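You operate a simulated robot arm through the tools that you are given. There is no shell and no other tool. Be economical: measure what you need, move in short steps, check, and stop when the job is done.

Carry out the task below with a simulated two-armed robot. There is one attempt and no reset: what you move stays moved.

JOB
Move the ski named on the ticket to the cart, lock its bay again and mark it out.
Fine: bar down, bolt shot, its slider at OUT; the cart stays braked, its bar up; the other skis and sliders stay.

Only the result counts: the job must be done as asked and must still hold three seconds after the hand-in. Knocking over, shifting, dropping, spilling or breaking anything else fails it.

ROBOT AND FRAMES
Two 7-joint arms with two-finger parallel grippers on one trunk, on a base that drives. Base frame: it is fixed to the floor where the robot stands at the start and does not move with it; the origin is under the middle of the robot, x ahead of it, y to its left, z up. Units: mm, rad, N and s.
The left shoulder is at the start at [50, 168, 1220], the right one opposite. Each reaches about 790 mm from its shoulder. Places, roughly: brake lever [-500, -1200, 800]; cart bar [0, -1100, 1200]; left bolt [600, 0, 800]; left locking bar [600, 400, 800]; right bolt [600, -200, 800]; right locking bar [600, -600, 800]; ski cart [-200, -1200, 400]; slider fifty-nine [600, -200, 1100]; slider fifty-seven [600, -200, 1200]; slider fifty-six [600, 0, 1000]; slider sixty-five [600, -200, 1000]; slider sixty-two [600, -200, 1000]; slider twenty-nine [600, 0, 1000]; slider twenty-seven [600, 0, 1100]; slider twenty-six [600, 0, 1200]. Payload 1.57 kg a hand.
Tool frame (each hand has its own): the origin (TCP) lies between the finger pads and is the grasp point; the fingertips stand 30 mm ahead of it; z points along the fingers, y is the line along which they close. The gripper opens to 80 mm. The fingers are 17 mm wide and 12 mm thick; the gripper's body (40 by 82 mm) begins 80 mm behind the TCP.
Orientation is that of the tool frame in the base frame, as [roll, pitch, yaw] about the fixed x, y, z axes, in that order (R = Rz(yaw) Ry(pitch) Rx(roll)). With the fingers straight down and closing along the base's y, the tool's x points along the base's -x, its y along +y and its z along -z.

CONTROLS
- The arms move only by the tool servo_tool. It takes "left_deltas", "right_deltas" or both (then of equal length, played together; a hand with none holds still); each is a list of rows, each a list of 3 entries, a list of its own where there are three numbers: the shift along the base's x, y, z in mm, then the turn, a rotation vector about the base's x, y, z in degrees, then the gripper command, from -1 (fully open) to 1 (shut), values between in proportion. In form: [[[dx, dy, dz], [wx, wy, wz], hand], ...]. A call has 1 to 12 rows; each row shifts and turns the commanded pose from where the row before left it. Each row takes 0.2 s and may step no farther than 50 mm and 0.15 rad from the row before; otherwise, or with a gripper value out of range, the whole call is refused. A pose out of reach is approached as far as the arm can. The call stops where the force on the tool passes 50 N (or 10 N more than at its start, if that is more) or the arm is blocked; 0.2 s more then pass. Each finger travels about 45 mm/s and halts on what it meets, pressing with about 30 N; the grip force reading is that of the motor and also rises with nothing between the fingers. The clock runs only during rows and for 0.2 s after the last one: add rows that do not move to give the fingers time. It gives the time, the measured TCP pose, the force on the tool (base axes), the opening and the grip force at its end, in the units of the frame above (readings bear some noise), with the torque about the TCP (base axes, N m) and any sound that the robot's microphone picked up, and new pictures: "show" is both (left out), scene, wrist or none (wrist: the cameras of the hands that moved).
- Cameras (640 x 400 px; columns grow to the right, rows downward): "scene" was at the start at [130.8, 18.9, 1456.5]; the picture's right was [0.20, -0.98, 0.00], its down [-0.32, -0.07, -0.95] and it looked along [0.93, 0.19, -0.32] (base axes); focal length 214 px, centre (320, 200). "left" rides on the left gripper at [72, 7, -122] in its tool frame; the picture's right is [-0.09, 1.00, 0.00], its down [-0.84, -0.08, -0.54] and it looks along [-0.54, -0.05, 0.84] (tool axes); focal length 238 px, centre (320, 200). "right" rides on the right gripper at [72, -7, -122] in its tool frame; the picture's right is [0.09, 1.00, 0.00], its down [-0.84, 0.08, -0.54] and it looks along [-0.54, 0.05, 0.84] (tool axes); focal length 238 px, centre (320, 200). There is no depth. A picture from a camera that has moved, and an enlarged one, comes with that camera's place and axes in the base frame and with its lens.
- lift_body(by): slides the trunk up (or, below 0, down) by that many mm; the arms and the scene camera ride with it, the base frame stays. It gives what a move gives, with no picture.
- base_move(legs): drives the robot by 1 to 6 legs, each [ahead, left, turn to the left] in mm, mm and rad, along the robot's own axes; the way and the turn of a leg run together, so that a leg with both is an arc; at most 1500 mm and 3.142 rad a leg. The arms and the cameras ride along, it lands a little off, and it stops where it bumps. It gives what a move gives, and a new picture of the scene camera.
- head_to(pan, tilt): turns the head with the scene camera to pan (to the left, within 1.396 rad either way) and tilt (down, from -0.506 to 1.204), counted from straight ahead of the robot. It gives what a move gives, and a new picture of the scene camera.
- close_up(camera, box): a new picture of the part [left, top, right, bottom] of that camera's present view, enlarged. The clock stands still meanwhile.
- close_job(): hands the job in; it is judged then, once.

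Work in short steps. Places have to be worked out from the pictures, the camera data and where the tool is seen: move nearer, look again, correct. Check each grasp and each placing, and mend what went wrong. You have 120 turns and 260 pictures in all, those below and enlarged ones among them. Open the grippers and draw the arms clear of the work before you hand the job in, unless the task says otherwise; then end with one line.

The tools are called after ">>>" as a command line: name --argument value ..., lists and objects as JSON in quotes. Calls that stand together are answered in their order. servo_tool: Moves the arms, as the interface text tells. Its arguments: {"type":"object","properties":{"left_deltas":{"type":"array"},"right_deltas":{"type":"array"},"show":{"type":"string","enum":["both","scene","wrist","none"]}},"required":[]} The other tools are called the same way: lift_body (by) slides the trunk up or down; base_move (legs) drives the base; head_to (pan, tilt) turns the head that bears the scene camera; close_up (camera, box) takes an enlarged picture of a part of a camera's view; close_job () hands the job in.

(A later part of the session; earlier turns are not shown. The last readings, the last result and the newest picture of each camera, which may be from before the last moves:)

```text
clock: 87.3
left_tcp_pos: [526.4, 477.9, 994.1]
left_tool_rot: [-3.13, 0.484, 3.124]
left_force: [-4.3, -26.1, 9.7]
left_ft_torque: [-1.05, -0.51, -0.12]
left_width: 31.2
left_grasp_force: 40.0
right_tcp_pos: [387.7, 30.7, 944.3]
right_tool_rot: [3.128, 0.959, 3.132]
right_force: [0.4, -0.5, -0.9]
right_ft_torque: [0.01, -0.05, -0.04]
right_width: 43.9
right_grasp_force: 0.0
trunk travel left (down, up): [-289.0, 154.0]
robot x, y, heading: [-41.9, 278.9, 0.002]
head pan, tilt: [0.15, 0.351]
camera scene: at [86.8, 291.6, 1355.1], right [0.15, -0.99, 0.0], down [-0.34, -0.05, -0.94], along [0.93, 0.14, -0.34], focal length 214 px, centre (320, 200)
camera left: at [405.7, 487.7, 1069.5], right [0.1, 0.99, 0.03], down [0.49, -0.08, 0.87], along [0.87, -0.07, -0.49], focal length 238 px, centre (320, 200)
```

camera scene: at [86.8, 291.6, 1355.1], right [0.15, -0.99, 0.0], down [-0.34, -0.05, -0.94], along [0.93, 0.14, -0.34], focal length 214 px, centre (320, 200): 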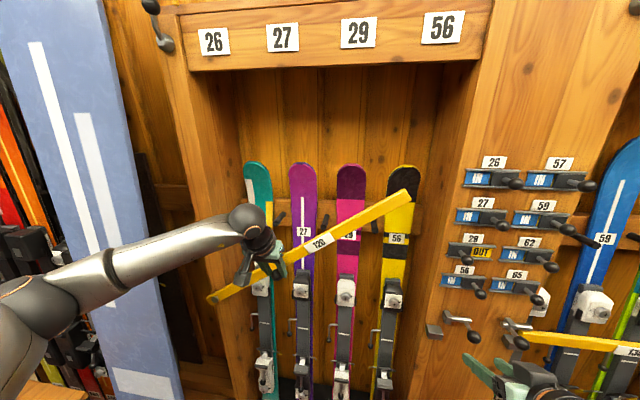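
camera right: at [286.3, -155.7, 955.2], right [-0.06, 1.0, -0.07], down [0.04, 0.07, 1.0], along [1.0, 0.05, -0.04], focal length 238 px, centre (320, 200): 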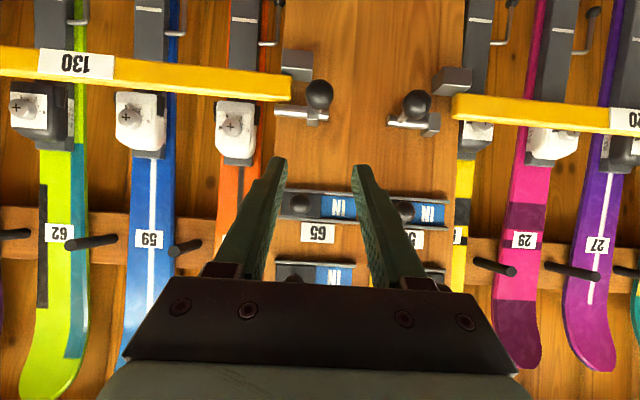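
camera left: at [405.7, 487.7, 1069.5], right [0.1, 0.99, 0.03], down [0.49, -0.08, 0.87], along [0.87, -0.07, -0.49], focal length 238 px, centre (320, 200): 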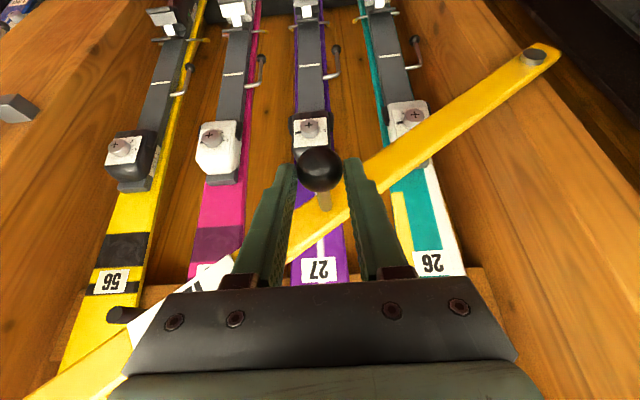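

Slightly inside the arc (outward pull); I correct the arc model and go on to 66°.

>>> servo_tool --left_deltas '[[[0, 4, 24], [0, 0, 0], 1], [[0, 20, 16], [0, 0, 0], 1], [[0, 26, 23], [0, 0, 0], 1], [[0, 28, 20], [0, 0, 0], 1], [[0, 31, 17], [0, 0, 0], 1]]'

```text
clock: 88.5
left_tcp_pos: [525.9, 593.4, 1091.5]
left_tool_rot: [-3.138, 0.481, 3.133]
left_force: [6.7, -10.2, 9.2]
left_ft_torque: [-0.6, -0.92, 0.0]
left_width: 31.3
left_grasp_force: 40.0
right_tcp_pos: [389.3, 31.5, 941.8]
right_tool_rot: [3.13, 0.958, 3.134]
right_force: [-0.5, -0.4, -0.2]
right_ft_torque: [0.01, -0.02, -0.01]
right_width: 44.0
right_grasp_force: 0.1
trunk travel left (down, up): [-289.0, 154.0]
robot x, y, heading: [-46.9, 281.5, 0.004]
head pan, tilt: [0.15, 0.351]
camera scene: at [88.4, 293.4, 1354.7], right [0.15, -0.99, 0.0], down [-0.34, -0.05, -0.94], along [0.93, 0.14, -0.34], focal length 214 px, centre (320, 200)
camera left: at [406.2, 602.2, 1167.3], right [0.09, 0.99, 0.04], down [0.49, -0.08, 0.87], along [0.87, -0.06, -0.5], focal length 238 px, centre (320, 200)
```

scene: 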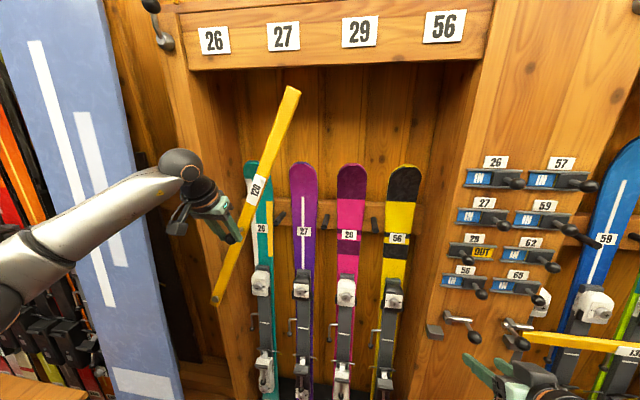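
left: 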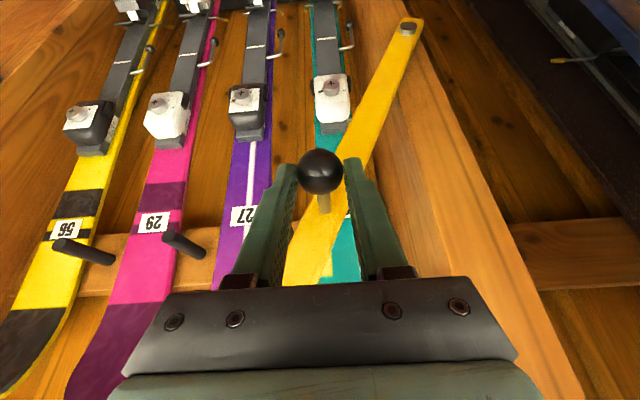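

Continuing to about 87°.

>>> servo_tool --left_deltas '[[[0, 33, 13], [0, 0, 0], 1], [[0, 34, 9], [0, 0, 0], 1], [[0, 34, 5], [0, 0, 0], 1]]'

```text
clock: 89.3
left_tcp_pos: [527.0, 697.6, 1115.9]
left_tool_rot: [-3.141, 0.47, 3.134]
left_force: [8.8, -2.8, 0.9]
left_ft_torque: [-0.51, -0.65, 0.02]
left_width: 31.4
left_grasp_force: 40.2
right_tcp_pos: [389.1, 32.3, 941.9]
right_tool_rot: [3.131, 0.957, 3.135]
right_force: [0.2, -0.4, 0.8]
right_ft_torque: [0.04, 0.0, 0.01]
right_width: 44.0
right_grasp_force: 0.1
trunk travel left (down, up): [-289.0, 154.0]
robot x, y, heading: [-39.8, 279.9, -0.005]
head pan, tilt: [0.15, 0.351]
camera scene: at [89.5, 294.8, 1354.3], right [0.15, -0.99, 0.0], down [-0.34, -0.05, -0.94], along [0.93, 0.14, -0.34], focal length 214 px, centre (320, 200)
camera left: at [407.0, 706.2, 1191.8], right [0.09, 1.0, 0.04], down [0.5, -0.08, 0.86], along [0.86, -0.06, -0.5], focal length 238 px, centre (320, 200)
```

scene: 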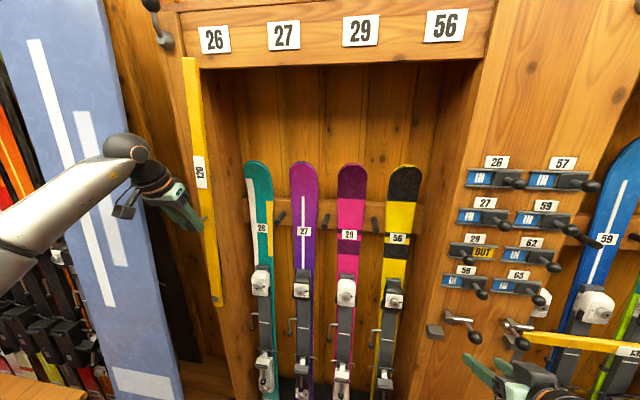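
left: 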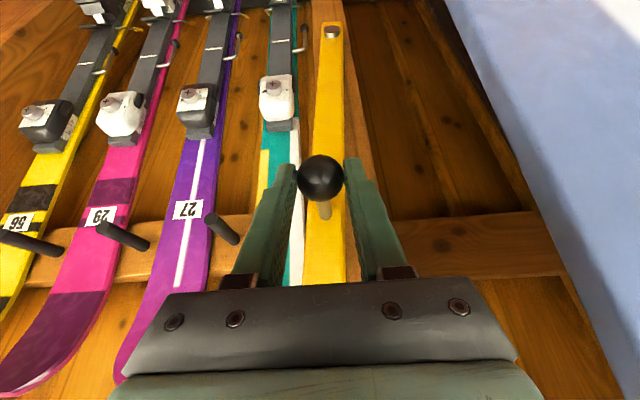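

Nearly vertical. I nudge past 90° to find the stop.

>>> servo_tool --left_deltas '[[[0, 10, 0], [0, 0, 0], 1], [[0, 10, 0], [0, 0, 0], 1], [[0, 8, -1], [0, 0, 0], 1], [[0, 8, -1], [0, 0, 0], 1]]' --show "scene"

```text
clock: 90.3
left_tcp_pos: [527.3, 713.4, 1116.6]
left_tool_rot: [3.137, 0.467, 3.103]
left_force: [-9.0, -34.1, -7.4]
left_ft_torque: [-0.24, 0.11, -0.23]
left_width: 31.3
left_grasp_force: 40.1
left hand out of reach, approached as far as the arm can: row 4
right_tcp_pos: [388.9, 28.6, 942.6]
right_tool_rot: [3.127, 0.959, 3.128]
right_force: [0.6, 0.5, -0.6]
right_ft_torque: [0.0, 0.03, 0.02]
right_width: 44.1
right_grasp_force: 0.0
trunk travel left (down, up): [-289.0, 154.0]
robot x, y, heading: [-38.9, 281.9, -0.004]
head pan, tilt: [0.15, 0.351]
camera scene: at [87.7, 290.3, 1354.5], right [0.15, -0.99, 0.0], down [-0.34, -0.05, -0.94], along [0.93, 0.14, -0.34], focal length 214 px, centre (320, 200)
```

scene: 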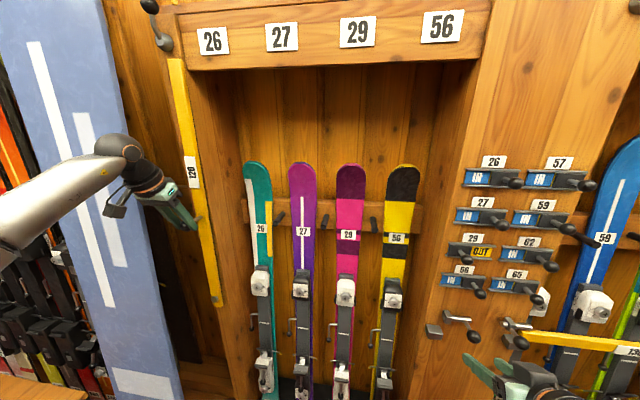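

A stop was met (34 N). I relax, then open slightly around the ball to test whether the bar stays up.

>>> servo_tool --left_deltas '[[[0, -14, 1], [0, 0, 0], 1], [[0, 0, 0], [0, 0, 0], -0.05], [[0, 0, 0], [0, 0, 0], -0.05], [[0, 0, 0], [0, 0, 0], -0.05]]' --show "wrist"

```text
clock: 91.3
left_tcp_pos: [525.1, 718.9, 1115.9]
left_tool_rot: [-3.14, 0.473, 3.133]
left_force: [-0.6, -1.9, 1.4]
left_ft_torque: [-0.09, 0.02, -0.03]
left_width: 45.1
left_grasp_force: 1.2
right_tcp_pos: [388.8, 32.6, 943.8]
right_tool_rot: [3.134, 0.956, 3.137]
right_force: [0.7, 0.7, 0.1]
right_ft_torque: [0.01, -0.01, 0.01]
right_width: 44.0
right_grasp_force: 0.1
trunk travel left (down, up): [-289.0, 154.0]
robot x, y, heading: [-42.6, 283.8, 0.003]
head pan, tilt: [0.15, 0.351]
camera left: at [405.4, 726.9, 1191.6], right [0.09, 1.0, 0.04], down [0.5, -0.08, 0.86], along [0.86, -0.06, -0.5], focal length 238 px, centre (320, 200)
```

left: 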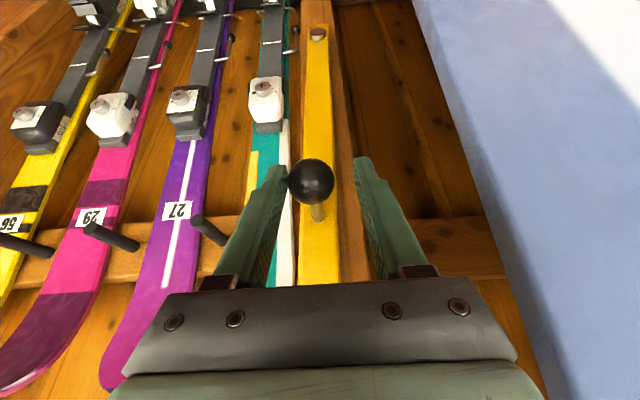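

The ball touches the right finger lightly; I open fully to see if it follows.

>>> servo_tool --left_deltas '[[[0, 0, 0], [0, 0, 0], -0.5], [[0, 0, 0], [0, 0, 0], -0.5], [[0, 0, 0], [0, 0, 0], -0.5]]' --show "wrist"

```text
clock: 92.1
left_tcp_pos: [525.9, 718.6, 1115.1]
left_tool_rot: [-3.14, 0.473, 3.132]
left_force: [-0.3, 0.5, -0.2]
left_ft_torque: [-0.01, 0.01, 0.02]
left_width: 59.8
left_grasp_force: 0.1
right_tcp_pos: [389.4, 32.3, 943.0]
right_tool_rot: [3.132, 0.956, 3.136]
right_force: [-0.1, 1.2, -0.8]
right_ft_torque: [0.03, 0.03, 0.0]
right_width: 44.0
right_grasp_force: 0.0
trunk travel left (down, up): [-289.0, 154.0]
robot x, y, heading: [-44.8, 279.7, 0.001]
head pan, tilt: [0.15, 0.351]
camera left: at [405.9, 726.6, 1191.3], right [0.09, 0.99, 0.04], down [0.5, -0.08, 0.86], along [0.86, -0.06, -0.5], focal length 238 px, centre (320, 200)
```

left: 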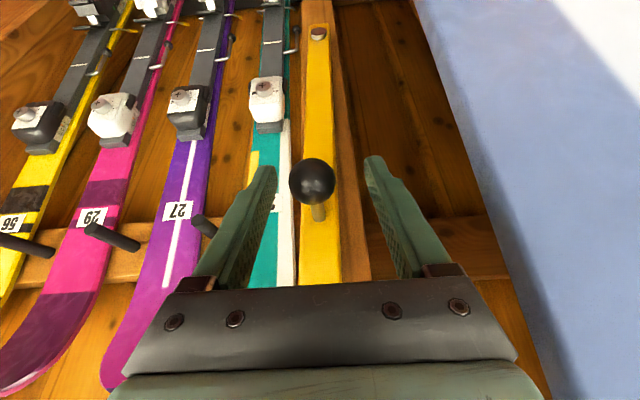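

The bar holds itself up. I retract the left hand upward-back, then shift the base right for the ski.

>>> servo_tool --left_deltas '[[[-15, 0, 30], [0, 0, 0], -0.5], [[-20, 0, 35], [0, 0, 0], -0.5], [[-30, 0, 20], [0, 0, 0], -0.8], [[-35, -20, 0], [0, 0, 0], -1], [[-15, -45, -20], [0, 0, 0], -1], [[0, -48, -10], [0, -5, 0], -1], [[0, -48, -10], [0, -6, 0], -1], [[0, -48, -10], [0, -6, 0], -1], [[0, -30, -10], [0, -6, 0], -1]]' --show "none"

>>> base_move --legs '[[0, -200, 0]]'

>>> servo_tool --left_deltas '[[[0, 0, 0], [0, 0, 0], -1]]' --show "wrist"

```text
refused: row 5 steps farther than a row can; nothing moved
```

```text
clock: 94.5
left_tcp_pos: [524.6, 520.2, 1115.5]
left_tool_rot: [-3.137, 0.473, 3.132]
left_force: [0.4, 0.0, -0.3]
left_ft_torque: [0.02, 0.01, 0.01]
left_width: 60.0
left_grasp_force: 0.0
right_tcp_pos: [389.1, -166.4, 943.0]
right_tool_rot: [3.133, 0.957, 3.137]
right_force: [0.0, -0.1, 1.1]
right_ft_torque: [0.0, -0.01, -0.05]
right_width: 44.0
right_grasp_force: 0.2
trunk travel left (down, up): [-289.0, 154.0]
robot x, y, heading: [-41.4, 82.0, -0.001]
head pan, tilt: [0.15, 0.351]
camera scene: at [88.3, 96.5, 1354.6], right [0.15, -0.99, 0.0], down [-0.34, -0.05, -0.94], along [0.93, 0.14, -0.34], focal length 214 px, centre (320, 200)
```

scene: 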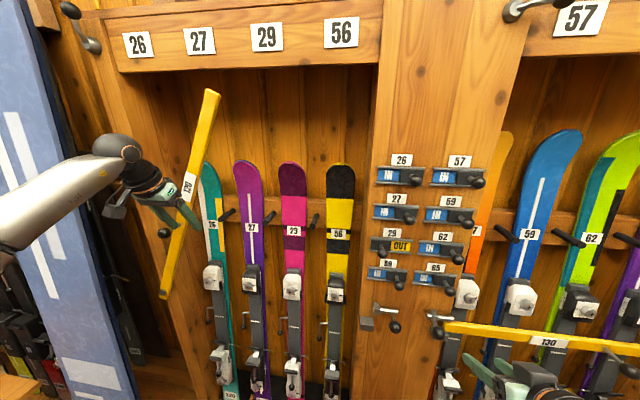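

```text
clock: 94.9
left_tcp_pos: [524.3, 519.3, 1115.5]
left_tool_rot: [-3.14, 0.471, 3.133]
left_force: [-0.3, 0.2, -0.7]
left_ft_torque: [0.0, 0.01, -0.02]
left_width: 80.0
left_grasp_force: 0.1
right_tcp_pos: [388.8, -165.5, 943.1]
right_tool_rot: [3.134, 0.957, 3.136]
right_force: [0.3, -0.1, -0.1]
right_ft_torque: [-0.04, -0.02, -0.02]
right_width: 44.0
right_grasp_force: 0.1
trunk travel left (down, up): [-289.0, 154.0]
robot x, y, heading: [-40.8, 85.5, 0.002]
head pan, tilt: [0.15, 0.351]
camera left: at [405.7, 528.3, 1191.3], right [0.09, 1.0, 0.04], down [0.5, -0.08, 0.86], along [0.86, -0.06, -0.5], focal length 238 px, centre (320, 200)
```

left: 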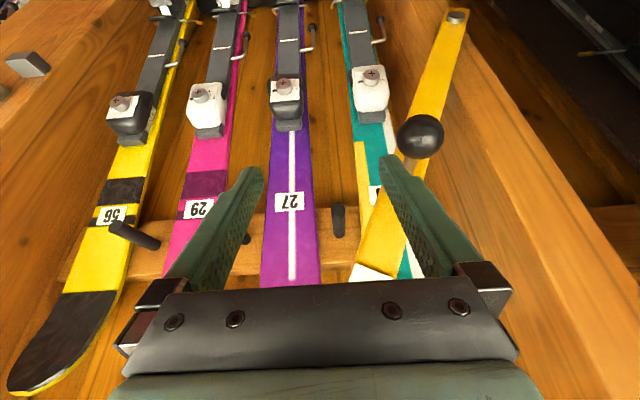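

My retract call was refused, so the base shift dragged the bar down to about 65° (it stays there by friction). The ball now sits just left of my left finger; I lower the hand slightly and push the bar back up with that finger.

>>> servo_tool --left_deltas '[[[0, -8, 0], [0, 0, 0], -1], [[0, 0, -25], [0, 0, 0], -1], [[0, 20, 0], [0, 0, 0], -1], [[0, 25, 0], [0, 0, 0], -1], [[0, 25, 0], [0, 0, 0], -1], [[0, 25, 0], [0, 0, 0], -1], [[0, 25, 0], [0, 0, 0], -1]]' --show "both"

```text
clock: 96.5
left_tcp_pos: [530.5, 530.3, 1102.5]
left_tool_rot: [-3.137, 0.506, 3.126]
left_force: [19.7, -21.3, 32.0]
left_ft_torque: [0.7, -0.87, -1.01]
left_width: 61.8
left_grasp_force: 0.1
left hand out of reach, approached as far as the arm can: row 4, 5, 6, 7
right_tcp_pos: [387.6, -170.3, 941.8]
right_tool_rot: [3.125, 0.959, 3.128]
right_force: [0.0, -0.6, -0.5]
right_ft_torque: [0.04, 0.02, -0.01]
right_width: 44.0
right_grasp_force: 0.1
trunk travel left (down, up): [-289.0, 154.0]
robot x, y, heading: [-41.6, 81.6, 0.0]
head pan, tilt: [0.15, 0.351]
camera scene: at [87.8, 91.0, 1354.8], right [0.15, -0.99, -0.01], down [-0.34, -0.05, -0.94], along [0.93, 0.14, -0.34], focal length 214 px, centre (320, 200)
camera left: at [408.0, 538.9, 1175.6], right [0.1, 0.99, 0.04], down [0.47, -0.08, 0.88], along [0.88, -0.07, -0.47], focal length 238 px, centre (320, 200)
```

scene: 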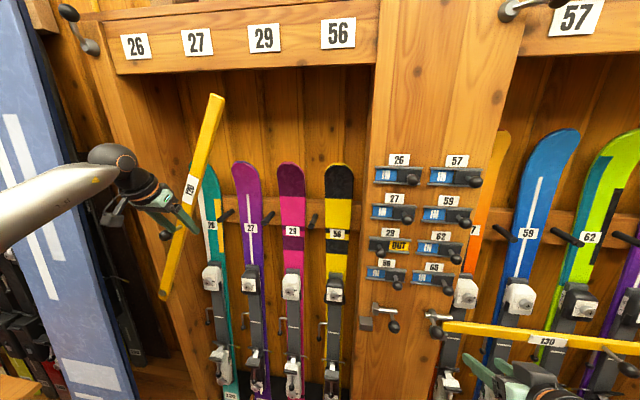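
left: 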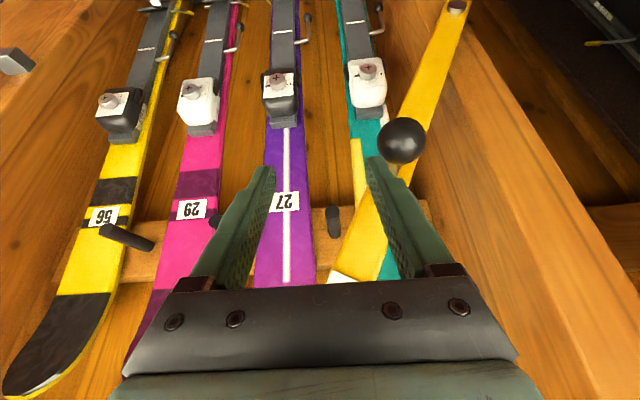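

The finger presses on top of the ball and the arm is at its limit. The bar at ~62° is well clear of ski 29 (its lowest reach is y≈400) and holds by friction, so I leave it and retract.

>>> servo_tool --left_deltas '[[[-8, -10, 25], [0, 0, 0], -1], [[-20, -10, 35], [0, 0, 0], -1], [[-35, -10, 20], [0, 0, 0], -1], [[-35, -30, 0], [0, 0, 0], -1], [[-10, -40, -15], [0, 0, 0], -1], [[0, -40, -10], [0, -5, 0], -1], [[0, -40, -10], [0, -6, 0], -1], [[0, -40, -10], [0, -6, 0], -1], [[0, -30, -10], [0, -6, 0], -1], [[0, 0, -10], [0, -5, 0], -1]]' --show "both"

```text
clock: 98.7
left_tcp_pos: [415.2, 288.7, 1105.4]
left_tool_rot: [3.14, 0.965, 3.131]
left_force: [0.4, 0.1, -0.1]
left_ft_torque: [-0.04, -0.02, 0.02]
left_width: 80.1
left_grasp_force: 0.1
right_tcp_pos: [388.3, -166.5, 942.6]
right_tool_rot: [3.134, 0.956, 3.135]
right_force: [-0.4, 0.7, -0.4]
right_ft_torque: [-0.02, 0.02, -0.01]
right_width: 44.2
right_grasp_force: 0.1
trunk travel left (down, up): [-289.0, 154.0]
robot x, y, heading: [-41.8, 82.6, 0.004]
head pan, tilt: [0.15, 0.351]
camera scene: at [88.2, 97.0, 1354.6], right [0.15, -0.99, 0.0], down [-0.34, -0.05, -0.94], along [0.93, 0.14, -0.34], focal length 214 px, centre (320, 200)
camera left: at [274.0, 296.7, 1115.8], right [0.06, 1.0, 0.08], down [0.03, -0.08, 1.0], along [1.0, -0.06, -0.04], focal length 238 px, centre (320, 200)
```

scene: 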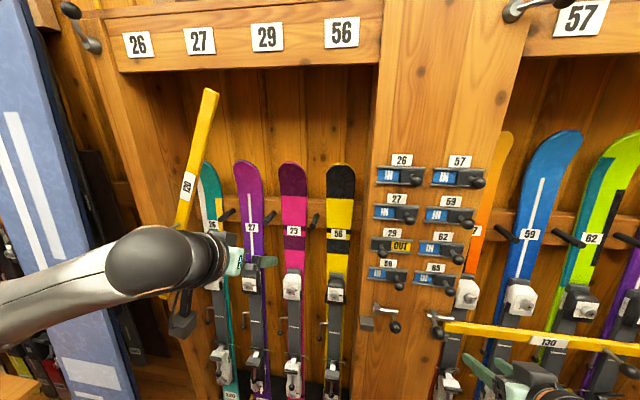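
left: 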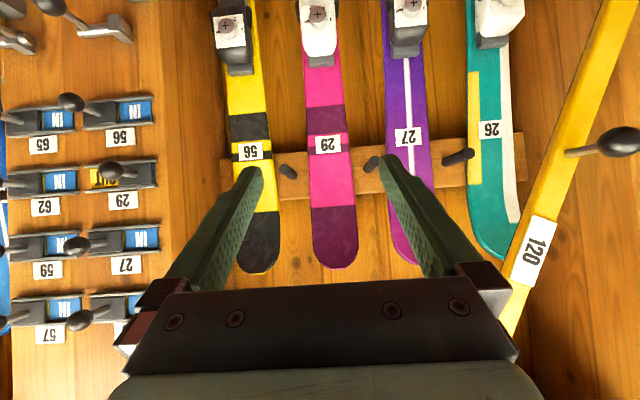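

The skis lie deeper than thought (label 29 at about (749,293,988)) and look ~90 mm wide there. I zoom in to find a graspable part.

>>> close_up --camera "left" --box '[220, 0, 460, 180]'

>>> close_up --camera "scene" --box '[220, 150, 370, 400]'

```text
2.22 times, centred on (340, 90) of left
camera zoom: at [274.0, 296.7, 1115.8], right [0.06, 1.0, 0.08], down [0.03, -0.08, 1.0], along [1.0, -0.06, -0.04], focal length 530 px, centre (276, 444)
```

zoom: 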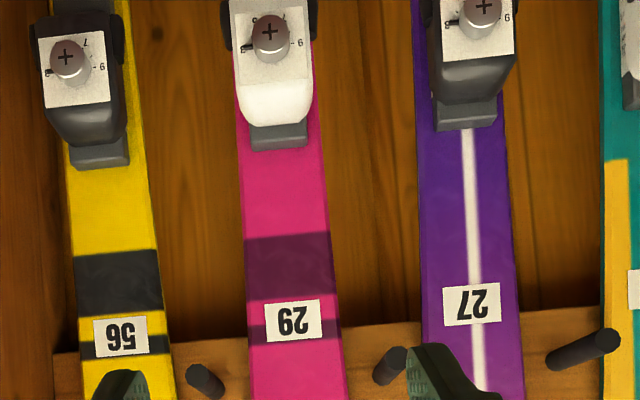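

```text
1.60 times, centred on (295, 275) of scene
camera zoom: at [88.2, 97.0, 1354.6], right [0.15, -0.99, 0.0], down [-0.34, -0.05, -0.94], along [0.93, 0.14, -0.34], focal length 343 px, centre (360, 80)
```

zoom: 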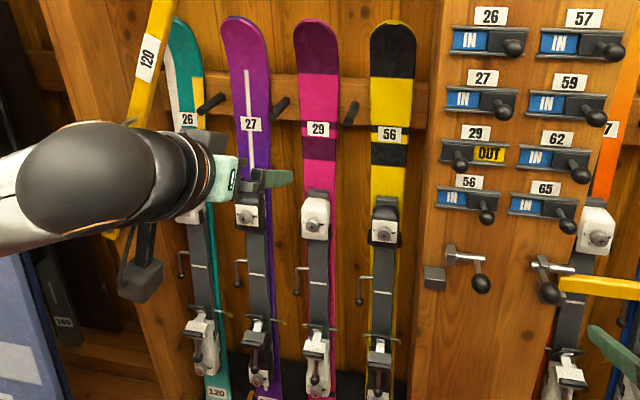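

Toe piece of ski 29 is ≈65 mm wide, centre ≈(700,292,798), protruding ~45 mm from the ski — a good grip. First I fold the right hand back out of the way, then lower the trunk so the left hand can grip nearly horizontally.

>>> servo_tool --right_deltas '[[[-10, 0, 25], [0, 7, 0], 0], [[-15, 0, 25], [0, 7, 0], 0], [[-15, 0, 25], [0, 7, 0], 0], [[-15, 0, 25], [0, 7, 0], 0], [[-15, 0, 25], [0, 7, 0], 0], [[-15, 0, 25], [0, 7, 0], 0], [[-15, 0, 25], [0, 7, 0], 0]]' --left_deltas '[[[0, 0, 0], [0, -2, 0], -1], [[0, 0, 0], [0, -2, 0], -1], [[0, 0, 0], [0, -2, 0], -1], [[0, 0, 0], [0, -2, 0], -1], [[0, 0, 0], [0, -2, 0], -1], [[0, 0, 0], [0, -2, 0], -1], [[0, 0, 0], [0, -3, 0], -1]]' --show "none"

>>> lift_body --by -270

>>> head_to --pan 0.3 --tilt 0.4

```text
clock: 100.3
left_tcp_pos: [415.9, 289.8, 1105.0]
left_tool_rot: [3.132, 1.224, 3.123]
left_force: [0.6, -0.6, 0.1]
left_ft_torque: [0.03, 0.01, 0.01]
left_width: 79.9
left_grasp_force: 0.1
right_tcp_pos: [289.8, -165.9, 1120.5]
right_tool_rot: [3.138, 0.1, 3.139]
right_force: [-0.2, -0.6, 0.7]
right_ft_torque: [0.02, -0.01, -0.02]
right_width: 39.8
right_grasp_force: 0.0
trunk travel left (down, up): [-289.0, 154.0]
robot x, y, heading: [-42.7, 82.7, 0.0]
head pan, tilt: [0.15, 0.351]
```

```text
clock: 103.0
left_tcp_pos: [418.1, 288.4, 834.2]
left_tool_rot: [3.129, 1.225, 3.121]
left_force: [0.4, 0.4, -0.9]
left_ft_torque: [0.01, 0.01, 0.01]
left_width: 79.9
left_grasp_force: 0.1
right_tcp_pos: [291.8, -165.1, 849.1]
right_tool_rot: [3.138, 0.102, 3.139]
right_force: [0.1, 0.6, 0.3]
right_ft_torque: [0.0, 0.02, 0.01]
right_width: 40.1
right_grasp_force: 0.1
trunk travel left (down, up): [-19.0, 424.0]
robot x, y, heading: [-44.7, 84.0, 0.004]
head pan, tilt: [0.15, 0.351]
```

```text
clock: 103.7
left_tcp_pos: [417.4, 288.8, 834.7]
left_tool_rot: [3.13, 1.222, 3.121]
left_force: [-0.5, 0.3, 0.5]
left_ft_torque: [0.01, 0.01, 0.0]
left_width: 79.9
left_grasp_force: 0.0
right_tcp_pos: [290.3, -166.4, 847.9]
right_tool_rot: [3.138, 0.104, 3.139]
right_force: [-0.4, -0.9, 0.1]
right_ft_torque: [-0.02, 0.0, 0.02]
right_width: 40.2
right_grasp_force: 0.0
trunk travel left (down, up): [-19.0, 424.0]
robot x, y, heading: [-41.5, 85.3, 0.001]
head pan, tilt: [0.3, 0.4]
camera scene: at [84.8, 110.2, 1080.1], right [0.3, -0.96, 0.0], down [-0.37, -0.11, -0.92], along [0.88, 0.27, -0.39], focal length 214 px, centre (320, 200)
```

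scene: 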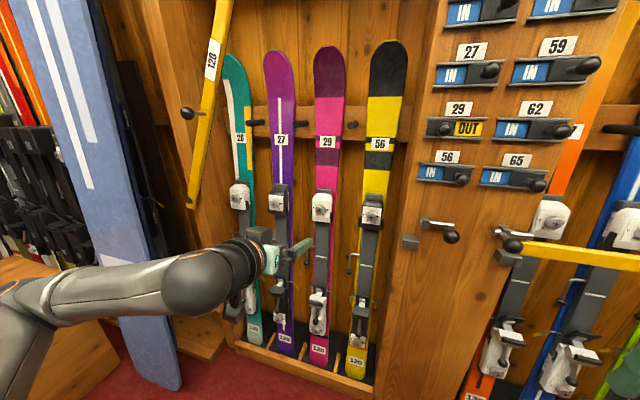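

All clear ahead; I drive 170 mm forward and check the wrist view of the toe piece.

>>> base_move --legs '[[170, 0, 0]]'

>>> servo_tool --left_deltas '[[[0, 0, -20], [0, 0, 0], -1], [[0, 0, 0], [0, 0, 0], -1]]' --show "wrist"

```text
clock: 105.2
left_tcp_pos: [587.4, 289.4, 833.9]
left_tool_rot: [3.13, 1.222, 3.122]
left_force: [0.1, -0.4, 0.6]
left_ft_torque: [0.03, -0.01, -0.05]
left_width: 80.0
left_grasp_force: 0.0
right_tcp_pos: [461.8, -166.0, 848.7]
right_tool_rot: [3.139, 0.104, 3.139]
right_force: [0.2, 0.2, -0.1]
right_ft_torque: [-0.01, 0.0, 0.01]
right_width: 40.0
right_grasp_force: 0.0
trunk travel left (down, up): [-19.0, 424.0]
robot x, y, heading: [129.7, 83.2, 0.003]
head pan, tilt: [0.3, 0.4]
camera scene: at [255.1, 110.4, 1080.1], right [0.3, -0.96, 0.0], down [-0.37, -0.12, -0.92], along [0.88, 0.27, -0.39], focal length 214 px, centre (320, 200)
```

scene: 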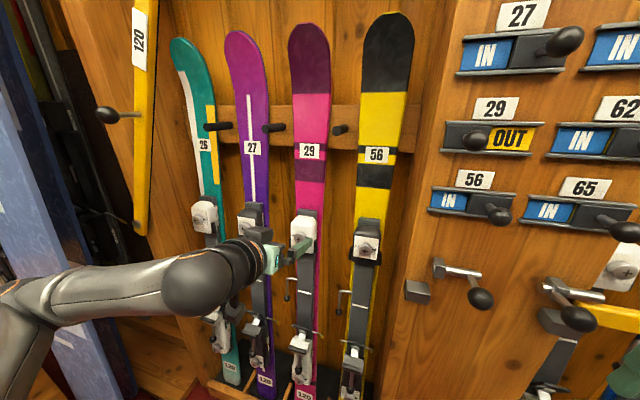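

```text
clock: 105.8
left_tcp_pos: [588.2, 289.5, 815.0]
left_tool_rot: [3.129, 1.224, 3.122]
left_force: [0.1, 0.8, -0.3]
left_ft_torque: [-0.01, 0.01, 0.02]
left_width: 79.6
left_grasp_force: 0.1
right_tcp_pos: [461.4, -165.5, 848.4]
right_tool_rot: [3.139, 0.103, 3.14]
right_force: [-0.3, 0.4, -0.1]
right_ft_torque: [-0.03, 0.0, 0.0]
right_width: 40.2
right_grasp_force: 0.0
trunk travel left (down, up): [-19.0, 424.0]
robot x, y, heading: [127.3, 81.5, -0.001]
head pan, tilt: [0.3, 0.4]
camera left: at [449.1, 298.2, 789.3], right [0.04, 1.0, 0.09], down [-0.22, -0.08, 0.97], along [0.97, -0.06, 0.22], focal length 238 px, centre (320, 200)
```

left: 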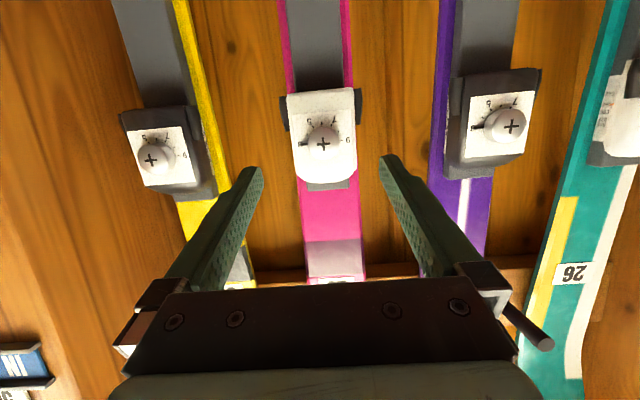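

Toe piece is centred ahead (y≈292), its white part ≈65 mm wide at z≈795. I advance with fingers fully open around it.

>>> servo_tool --left_deltas '[[[30, 1, -5], [0, 0, 0], -1], [[25, 1, -4], [0, 0, 0], -1], [[20, 0, -3], [0, 0, 0], -1], [[0, 0, 0], [0, 0, 0], -1]]' --show "both"

```text
clock: 106.8
left_tcp_pos: [662.8, 292.3, 801.7]
left_tool_rot: [3.131, 1.223, 3.12]
left_force: [-0.6, -1.2, 0.0]
left_ft_torque: [-0.02, 0.02, 0.0]
left_width: 80.0
left_grasp_force: 0.1
right_tcp_pos: [463.0, -166.2, 847.7]
right_tool_rot: [3.139, 0.102, 3.14]
right_force: [0.2, -0.4, 0.0]
right_ft_torque: [0.03, -0.01, 0.0]
right_width: 40.0
right_grasp_force: 0.0
trunk travel left (down, up): [-19.0, 424.0]
robot x, y, heading: [125.0, 79.6, -0.0]
head pan, tilt: [0.3, 0.4]
camera scene: at [255.2, 110.4, 1080.1], right [0.3, -0.96, 0.0], down [-0.37, -0.12, -0.92], along [0.88, 0.27, -0.39], focal length 214 px, centre (320, 200)
camera left: at [522.8, 300.5, 776.5], right [0.04, 1.0, 0.09], down [-0.23, -0.08, 0.97], along [0.97, -0.06, 0.22], focal length 238 px, centre (320, 200)
```

scene: 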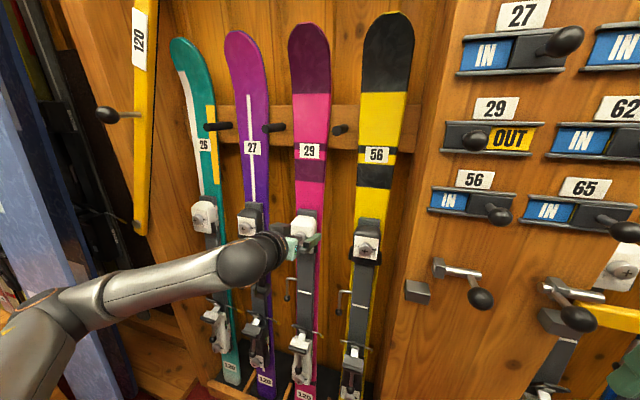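
left: 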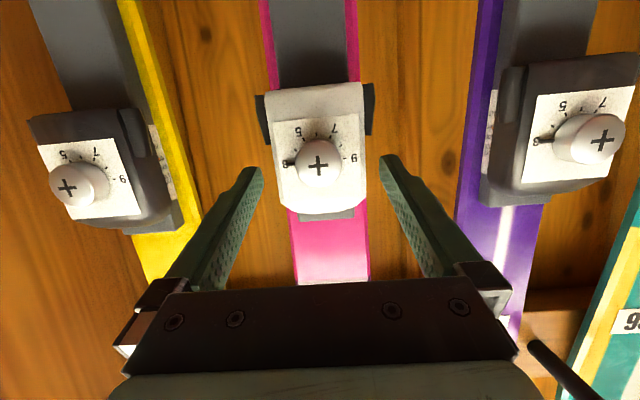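

Fingers straddle the block. Advance 26 mm more and close.

>>> servo_tool --left_deltas '[[[14, 0, 0], [0, 0, 0], -1], [[12, 0, 0], [0, 0, 0], -1], [[0, 0, 0], [0, 0, 0], 1], [[0, 0, 0], [0, 0, 0], 1], [[0, 0, 0], [0, 0, 0], 1]]' --show "both"

```text
clock: 108.0
left_tcp_pos: [687.0, 292.6, 802.5]
left_tool_rot: [3.132, 1.222, 3.121]
left_force: [-0.9, 0.6, -0.3]
left_ft_torque: [0.07, -0.07, 0.21]
left_width: 62.0
left_grasp_force: 29.9
right_tcp_pos: [461.4, -165.9, 848.6]
right_tool_rot: [3.139, 0.105, 3.14]
right_force: [0.4, -0.4, -0.2]
right_ft_torque: [-0.04, 0.01, -0.02]
right_width: 39.8
right_grasp_force: 0.0
trunk travel left (down, up): [-19.0, 424.0]
robot x, y, heading: [126.6, 81.3, -0.001]
head pan, tilt: [0.3, 0.4]
camera scene: at [255.2, 110.4, 1080.1], right [0.3, -0.96, 0.0], down [-0.37, -0.12, -0.92], along [0.88, 0.27, -0.39], focal length 214 px, centre (320, 200)
camera left: at [548.2, 300.5, 777.1], right [0.04, 1.0, 0.09], down [-0.23, -0.08, 0.97], along [0.97, -0.06, 0.22], focal length 238 px, centre (320, 200)
```

scene: 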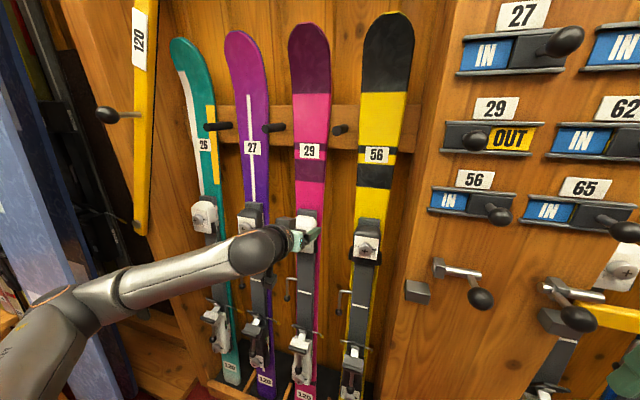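
left: 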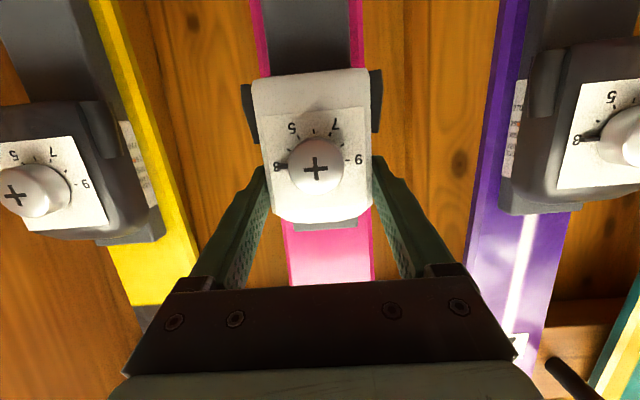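

Gripped (62 mm, 30 N). I lift gently 30 mm and watch the load.

>>> servo_tool --left_deltas '[[[0, 0, 8], [0, 0, 0], 1], [[0, 0, 10], [0, 0, 0], 1], [[0, 0, 12], [0, 0, 0], 1]]' --show "both"

```text
clock: 108.8
left_tcp_pos: [688.6, 292.6, 830.6]
left_tool_rot: [3.131, 1.218, 3.125]
left_force: [0.5, 0.0, -12.0]
left_ft_torque: [-0.02, 0.18, -0.03]
left_width: 62.1
left_grasp_force: 29.8
right_tcp_pos: [461.5, -164.9, 848.8]
right_tool_rot: [3.137, 0.103, 3.141]
right_force: [-0.3, -0.3, -1.0]
right_ft_torque: [0.0, 0.01, -0.01]
right_width: 40.0
right_grasp_force: 0.0
trunk travel left (down, up): [-19.0, 424.0]
robot x, y, heading: [129.4, 83.8, -0.001]
head pan, tilt: [0.3, 0.4]
camera scene: at [256.0, 110.7, 1079.9], right [0.3, -0.96, 0.0], down [-0.37, -0.12, -0.92], along [0.88, 0.27, -0.39], focal length 214 px, centre (320, 200)
camera left: at [548.6, 300.3, 805.5], right [0.04, 1.0, 0.09], down [-0.22, -0.08, 0.97], along [0.97, -0.06, 0.22], focal length 238 px, centre (320, 200)
```

scene: 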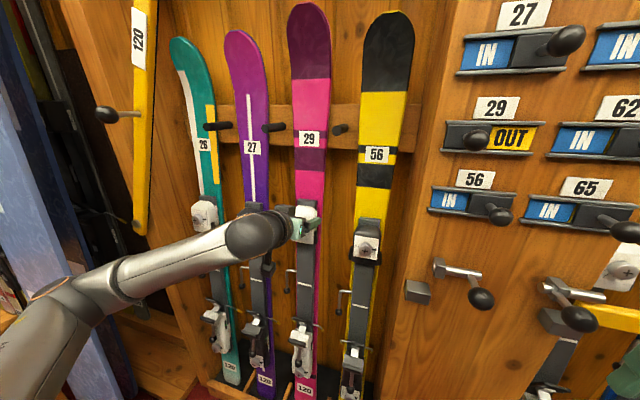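
left: 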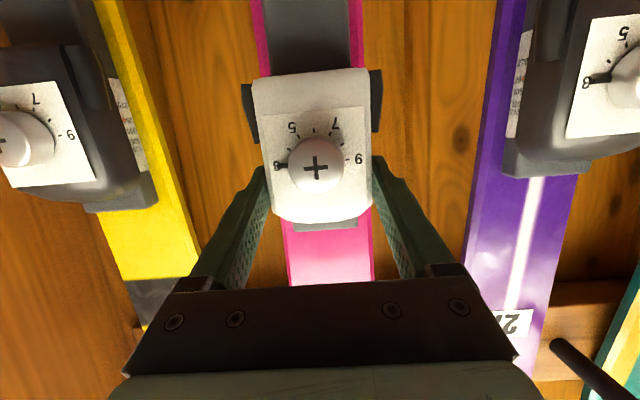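

Ski is lifted (≈1.2 kg, no slip). I raise the trunk 70 mm more and look down at the tail to check clearance.

>>> lift_body --by 70

>>> head_to --pan 0.3 --tilt 0.85

```text
clock: 109.9
left_tcp_pos: [687.7, 292.5, 902.0]
left_tool_rot: [3.13, 1.222, 3.122]
left_force: [-0.9, -0.2, -11.7]
left_ft_torque: [0.0, 0.14, 0.02]
left_width: 61.8
left_grasp_force: 30.2
right_tcp_pos: [462.5, -164.7, 917.5]
right_tool_rot: [3.139, 0.101, 3.14]
right_force: [0.2, -0.2, 0.0]
right_ft_torque: [0.01, 0.0, -0.02]
right_width: 40.2
right_grasp_force: 0.1
trunk travel left (down, up): [-89.0, 354.0]
robot x, y, heading: [130.0, 85.2, -0.004]
head pan, tilt: [0.3, 0.4]
```

```text
clock: 110.8
left_tcp_pos: [687.1, 292.6, 900.8]
left_tool_rot: [3.13, 1.221, 3.121]
left_force: [0.1, -0.2, -11.9]
left_ft_torque: [0.02, 0.07, 0.0]
left_width: 61.9
left_grasp_force: 29.5
right_tcp_pos: [463.2, -166.2, 917.2]
right_tool_rot: [3.14, 0.103, 3.139]
right_force: [-1.1, -0.2, 0.1]
right_ft_torque: [-0.03, 0.02, 0.0]
right_width: 40.0
right_grasp_force: 0.0
trunk travel left (down, up): [-89.0, 354.0]
robot x, y, heading: [129.2, 81.8, 0.002]
head pan, tilt: [0.3, 0.85]
camera scene: at [242.3, 106.4, 1110.8], right [0.3, -0.96, 0.0], down [-0.72, -0.22, -0.66], along [0.63, 0.2, -0.75], focal length 214 px, centre (320, 200)
```

scene: 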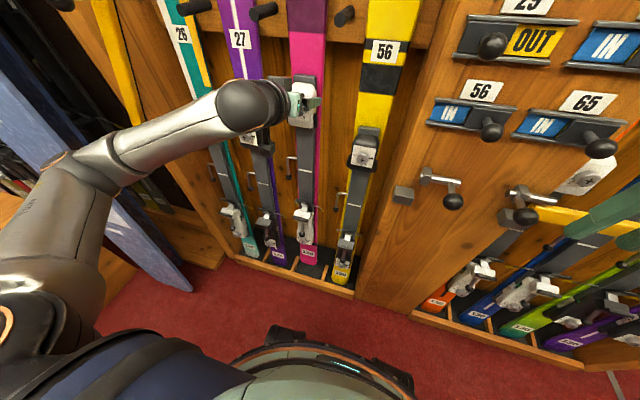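

Tail is well above the tray. I back out 400 mm and turn right to face the cart.

>>> base_move --legs '[[-400, 0, 0], [0, 0, -1.571]]'

>>> head_to --pan 0.0 --tilt 0.35

```text
clock: 117.1
left_tcp_pos: [-68.1, -477.5, 902.0]
left_tool_rot: [3.13, 1.222, 1.554]
left_force: [-0.1, 0.0, -13.0]
left_ft_torque: [0.12, 0.02, 0.0]
left_width: 62.1
left_grasp_force: 30.3
right_tcp_pos: [-526.7, -253.3, 918.7]
right_tool_rot: [3.139, 0.104, 1.57]
right_force: [-0.2, -0.5, 0.7]
right_ft_torque: [-0.01, 0.0, 0.01]
right_width: 40.1
right_grasp_force: 0.1
trunk travel left (down, up): [-89.0, 354.0]
robot x, y, heading: [-278.7, 86.1, -1.563]
head pan, tilt: [0.3, 0.85]
camera scene: at [-256.1, -33.1, 1110.8], right [-0.95, -0.3, 0.0], down [-0.22, 0.72, -0.66], along [0.2, -0.63, -0.75], focal length 214 px, centre (320, 200)
```

scene: 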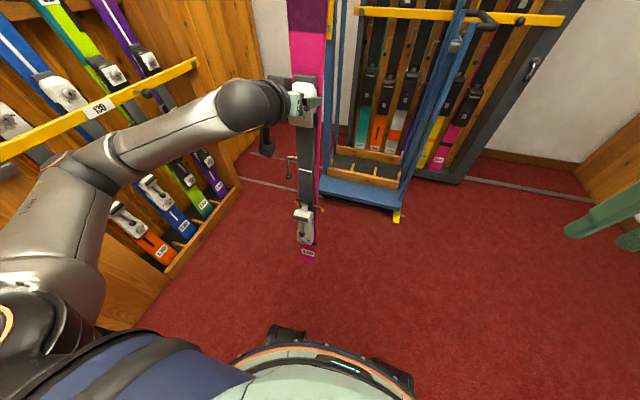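

```text
clock: 118.0
left_tcp_pos: [-68.7, -476.9, 901.0]
left_tool_rot: [3.129, 1.22, 1.555]
left_force: [0.1, -0.5, -11.7]
left_ft_torque: [0.14, 0.04, -0.01]
left_width: 62.0
left_grasp_force: 30.5
right_tcp_pos: [-526.6, -253.0, 918.7]
right_tool_rot: [3.138, 0.103, 1.572]
right_force: [-0.4, 0.7, -0.3]
right_ft_torque: [0.0, -0.01, 0.01]
right_width: 40.0
right_grasp_force: 0.1
trunk travel left (down, up): [-89.0, 354.0]
robot x, y, heading: [-280.5, 85.0, -1.563]
head pan, tilt: [0.0, 0.351]
camera scene: at [-279.1, -51.7, 1154.4], right [-1.0, 0.0, 0.0], down [0.0, 0.35, -0.94], along [0.0, -0.94, -0.35], focal length 214 px, centre (320, 200)
```

scene: 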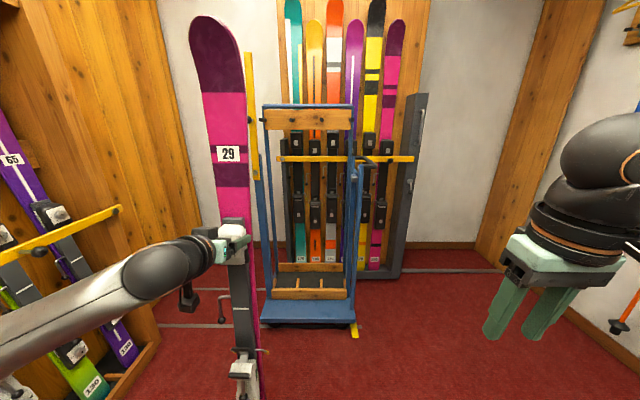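

Now I study the cart closely.

>>> close_up --camera "scene" --box '[230, 40, 440, 345]'

>>> close_up --camera "scene" --box '[240, 240, 380, 345]'

>>> close_up --camera "scene" --box '[240, 85, 380, 190]'

```text
1.31 times, centred on (335, 192) of scene
camera zoom: at [-279.1, -51.7, 1154.4], right [-1.0, 0.0, 0.0], down [0.0, 0.35, -0.94], along [0.0, -0.94, -0.35], focal length 281 px, centre (300, 210)
```

zoom: 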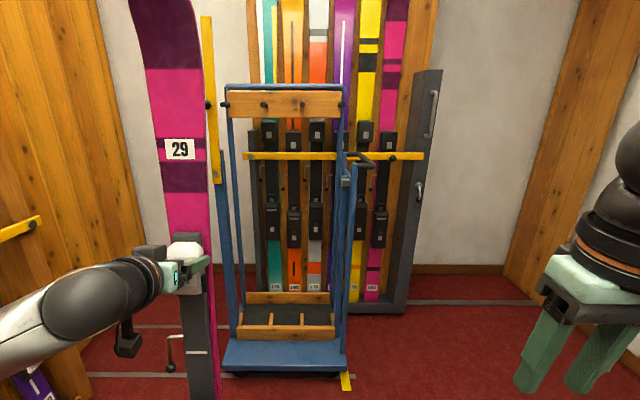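

```text
3.81 times, centred on (310, 292) of scene
camera zoom: at [-279.1, -51.7, 1154.4], right [-1.0, 0.0, 0.0], down [0.0, 0.35, -0.94], along [0.0, -0.94, -0.35], focal length 817 px, centre (358, -152)
```

zoom: 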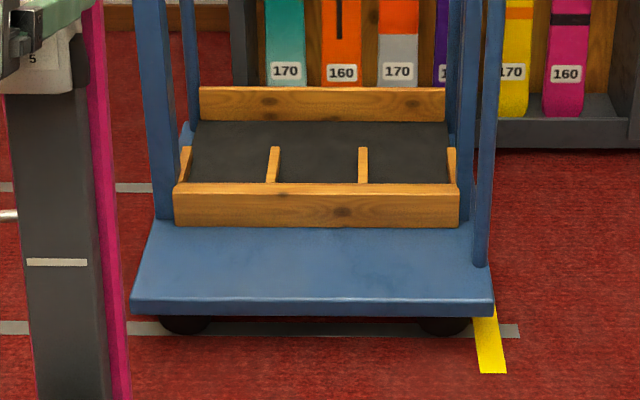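

```text
3.81 times, centred on (310, 138) of scene
camera zoom: at [-279.1, -51.7, 1154.4], right [-1.0, 0.0, 0.0], down [0.0, 0.35, -0.94], along [0.0, -0.94, -0.35], focal length 817 px, centre (358, 438)
```

zoom: 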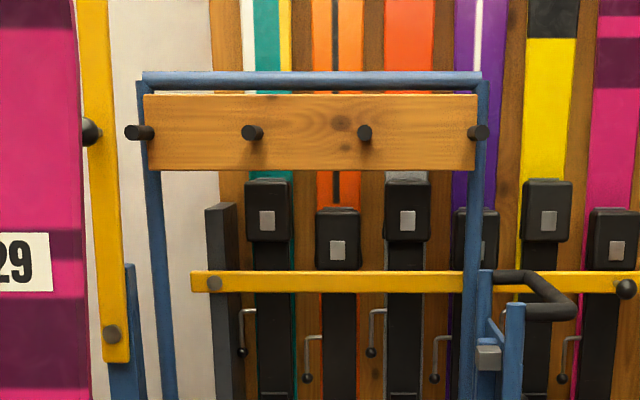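

Cart: three slots (centres x≈-75, -215, -357), lip near y≈-1070, pegs at z≈1157, crosspiece front near y≈-1210, bar up on the left. I choose the middle slot. First lift 140 mm, pull the right hand back, strafe right 147 and go forward 350.

>>> lift_body --by 140

>>> servo_tool --right_deltas '[[[0, 20, 20], [0, 0, 0], 0], [[0, 20, 20], [0, 0, 0], 0], [[0, 20, 20], [0, 0, 0], 0]]' --show "none"

>>> base_move --legs '[[0, -147, 0], [350, 0, 0]]'

```text
clock: 119.7
left_tcp_pos: [-68.4, -477.8, 1040.8]
left_tool_rot: [3.13, 1.219, 1.554]
left_force: [0.3, 0.3, -11.8]
left_ft_torque: [0.12, 0.0, 0.01]
left_width: 61.8
left_grasp_force: 30.0
right_tcp_pos: [-528.0, -253.7, 1059.6]
right_tool_rot: [3.136, 0.103, 1.571]
right_force: [-0.1, 0.1, 1.1]
right_ft_torque: [0.0, 0.02, -0.01]
right_width: 40.1
right_grasp_force: 0.0
trunk travel left (down, up): [-229.0, 214.0]
robot x, y, heading: [-277.2, 82.5, -1.571]
head pan, tilt: [0.0, 0.351]
```

```text
clock: 120.5
left_tcp_pos: [-69.2, -477.8, 1040.8]
left_tool_rot: [3.132, 1.22, 1.555]
left_force: [0.1, 0.2, -11.3]
left_ft_torque: [0.09, 0.02, -0.03]
left_width: 61.9
left_grasp_force: 29.9
right_tcp_pos: [-527.5, -194.3, 1118.3]
right_tool_rot: [3.139, 0.102, 1.571]
right_force: [0.2, -0.7, -0.1]
right_ft_torque: [0.02, 0.0, 0.02]
right_width: 39.9
right_grasp_force: 0.0
trunk travel left (down, up): [-229.0, 214.0]
robot x, y, heading: [-280.1, 83.5, -1.568]
head pan, tilt: [0.0, 0.351]
```

```text
clock: 124.3
left_tcp_pos: [-217.5, -834.6, 1040.3]
left_tool_rot: [3.13, 1.22, 1.551]
left_force: [-0.1, -0.5, -12.3]
left_ft_torque: [0.09, -0.03, -0.04]
left_width: 62.1
left_grasp_force: 30.0
right_tcp_pos: [-676.6, -549.4, 1117.4]
right_tool_rot: [3.138, 0.104, 1.57]
right_force: [0.1, 0.8, 0.0]
right_ft_torque: [0.0, -0.02, -0.01]
right_width: 39.9
right_grasp_force: 0.0
trunk travel left (down, up): [-229.0, 214.0]
robot x, y, heading: [-426.3, -276.5, -1.572]
head pan, tilt: [0.0, 0.351]
camera scene: at [-427.2, -407.9, 1294.4], right [-1.0, 0.0, 0.0], down [0.0, 0.35, -0.94], along [0.0, -0.94, -0.35], focal length 214 px, centre (320, 200)
```

scene: 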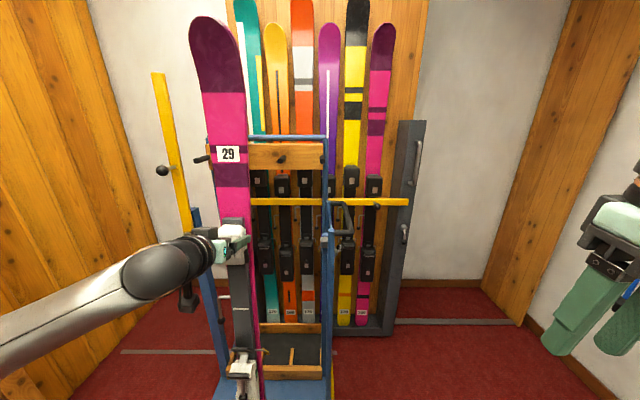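

I zoom on the top rail and look down into the box.

>>> close_up --camera "scene" --box '[180, 110, 360, 210]'

>>> head_to --pan 0.1 --tilt 0.9

>>> close_up --camera "scene" --box '[200, 80, 420, 260]'

```text
3.56 times, centred on (270, 160) of scene
camera zoom: at [-427.2, -407.9, 1294.4], right [-1.0, 0.0, 0.0], down [0.0, 0.35, -0.94], along [0.0, -0.94, -0.35], focal length 763 px, centre (498, 342)
```

zoom: 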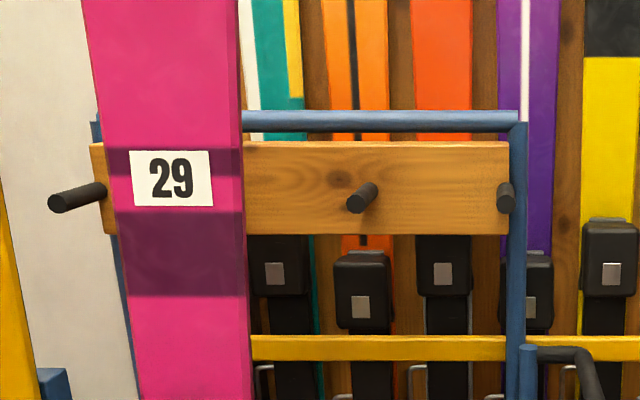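

```text
clock: 125.3
left_tcp_pos: [-218.1, -833.1, 1040.1]
left_tool_rot: [3.13, 1.218, 1.552]
left_force: [0.9, 0.3, -10.5]
left_ft_torque: [0.11, 0.04, -0.01]
left_width: 61.9
left_grasp_force: 30.1
right_tcp_pos: [-675.1, -549.7, 1118.2]
right_tool_rot: [3.139, 0.104, 1.57]
right_force: [0.0, -0.1, 0.0]
right_ft_torque: [-0.02, 0.03, 0.02]
right_width: 40.1
right_grasp_force: 0.2
trunk travel left (down, up): [-229.0, 214.0]
robot x, y, heading: [-426.4, -272.5, -1.571]
head pan, tilt: [0.099, 0.901]
camera scene: at [-419.8, -389.5, 1246.9], right [-0.99, -0.1, 0.0], down [-0.08, 0.78, -0.62], along [0.06, -0.62, -0.78], focal length 214 px, centre (320, 200)
```

scene: 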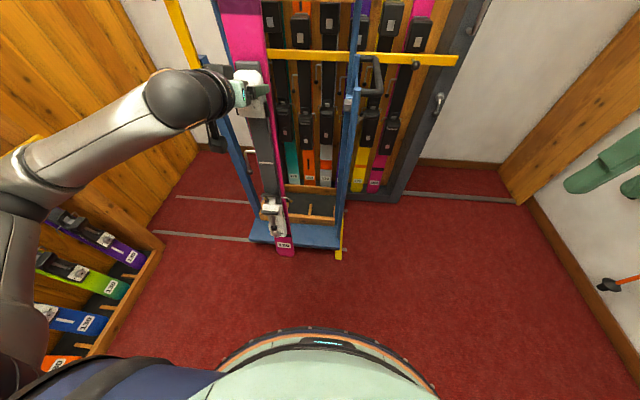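

```text
2.22 times, centred on (310, 170) of scene
camera zoom: at [-419.8, -389.5, 1246.9], right [-0.99, -0.1, 0.0], down [-0.08, 0.78, -0.62], along [0.06, -0.62, -0.78], focal length 477 px, centre (342, 267)
```

zoom: 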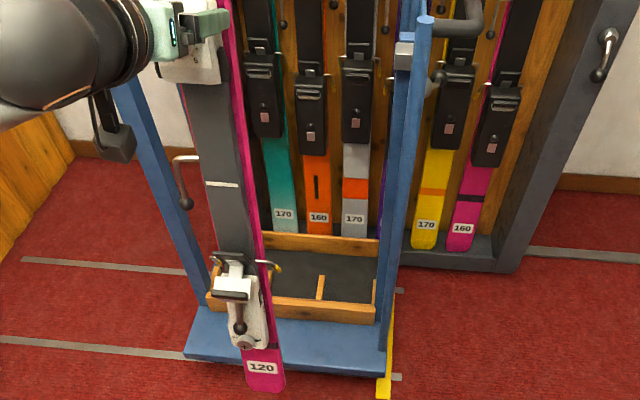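

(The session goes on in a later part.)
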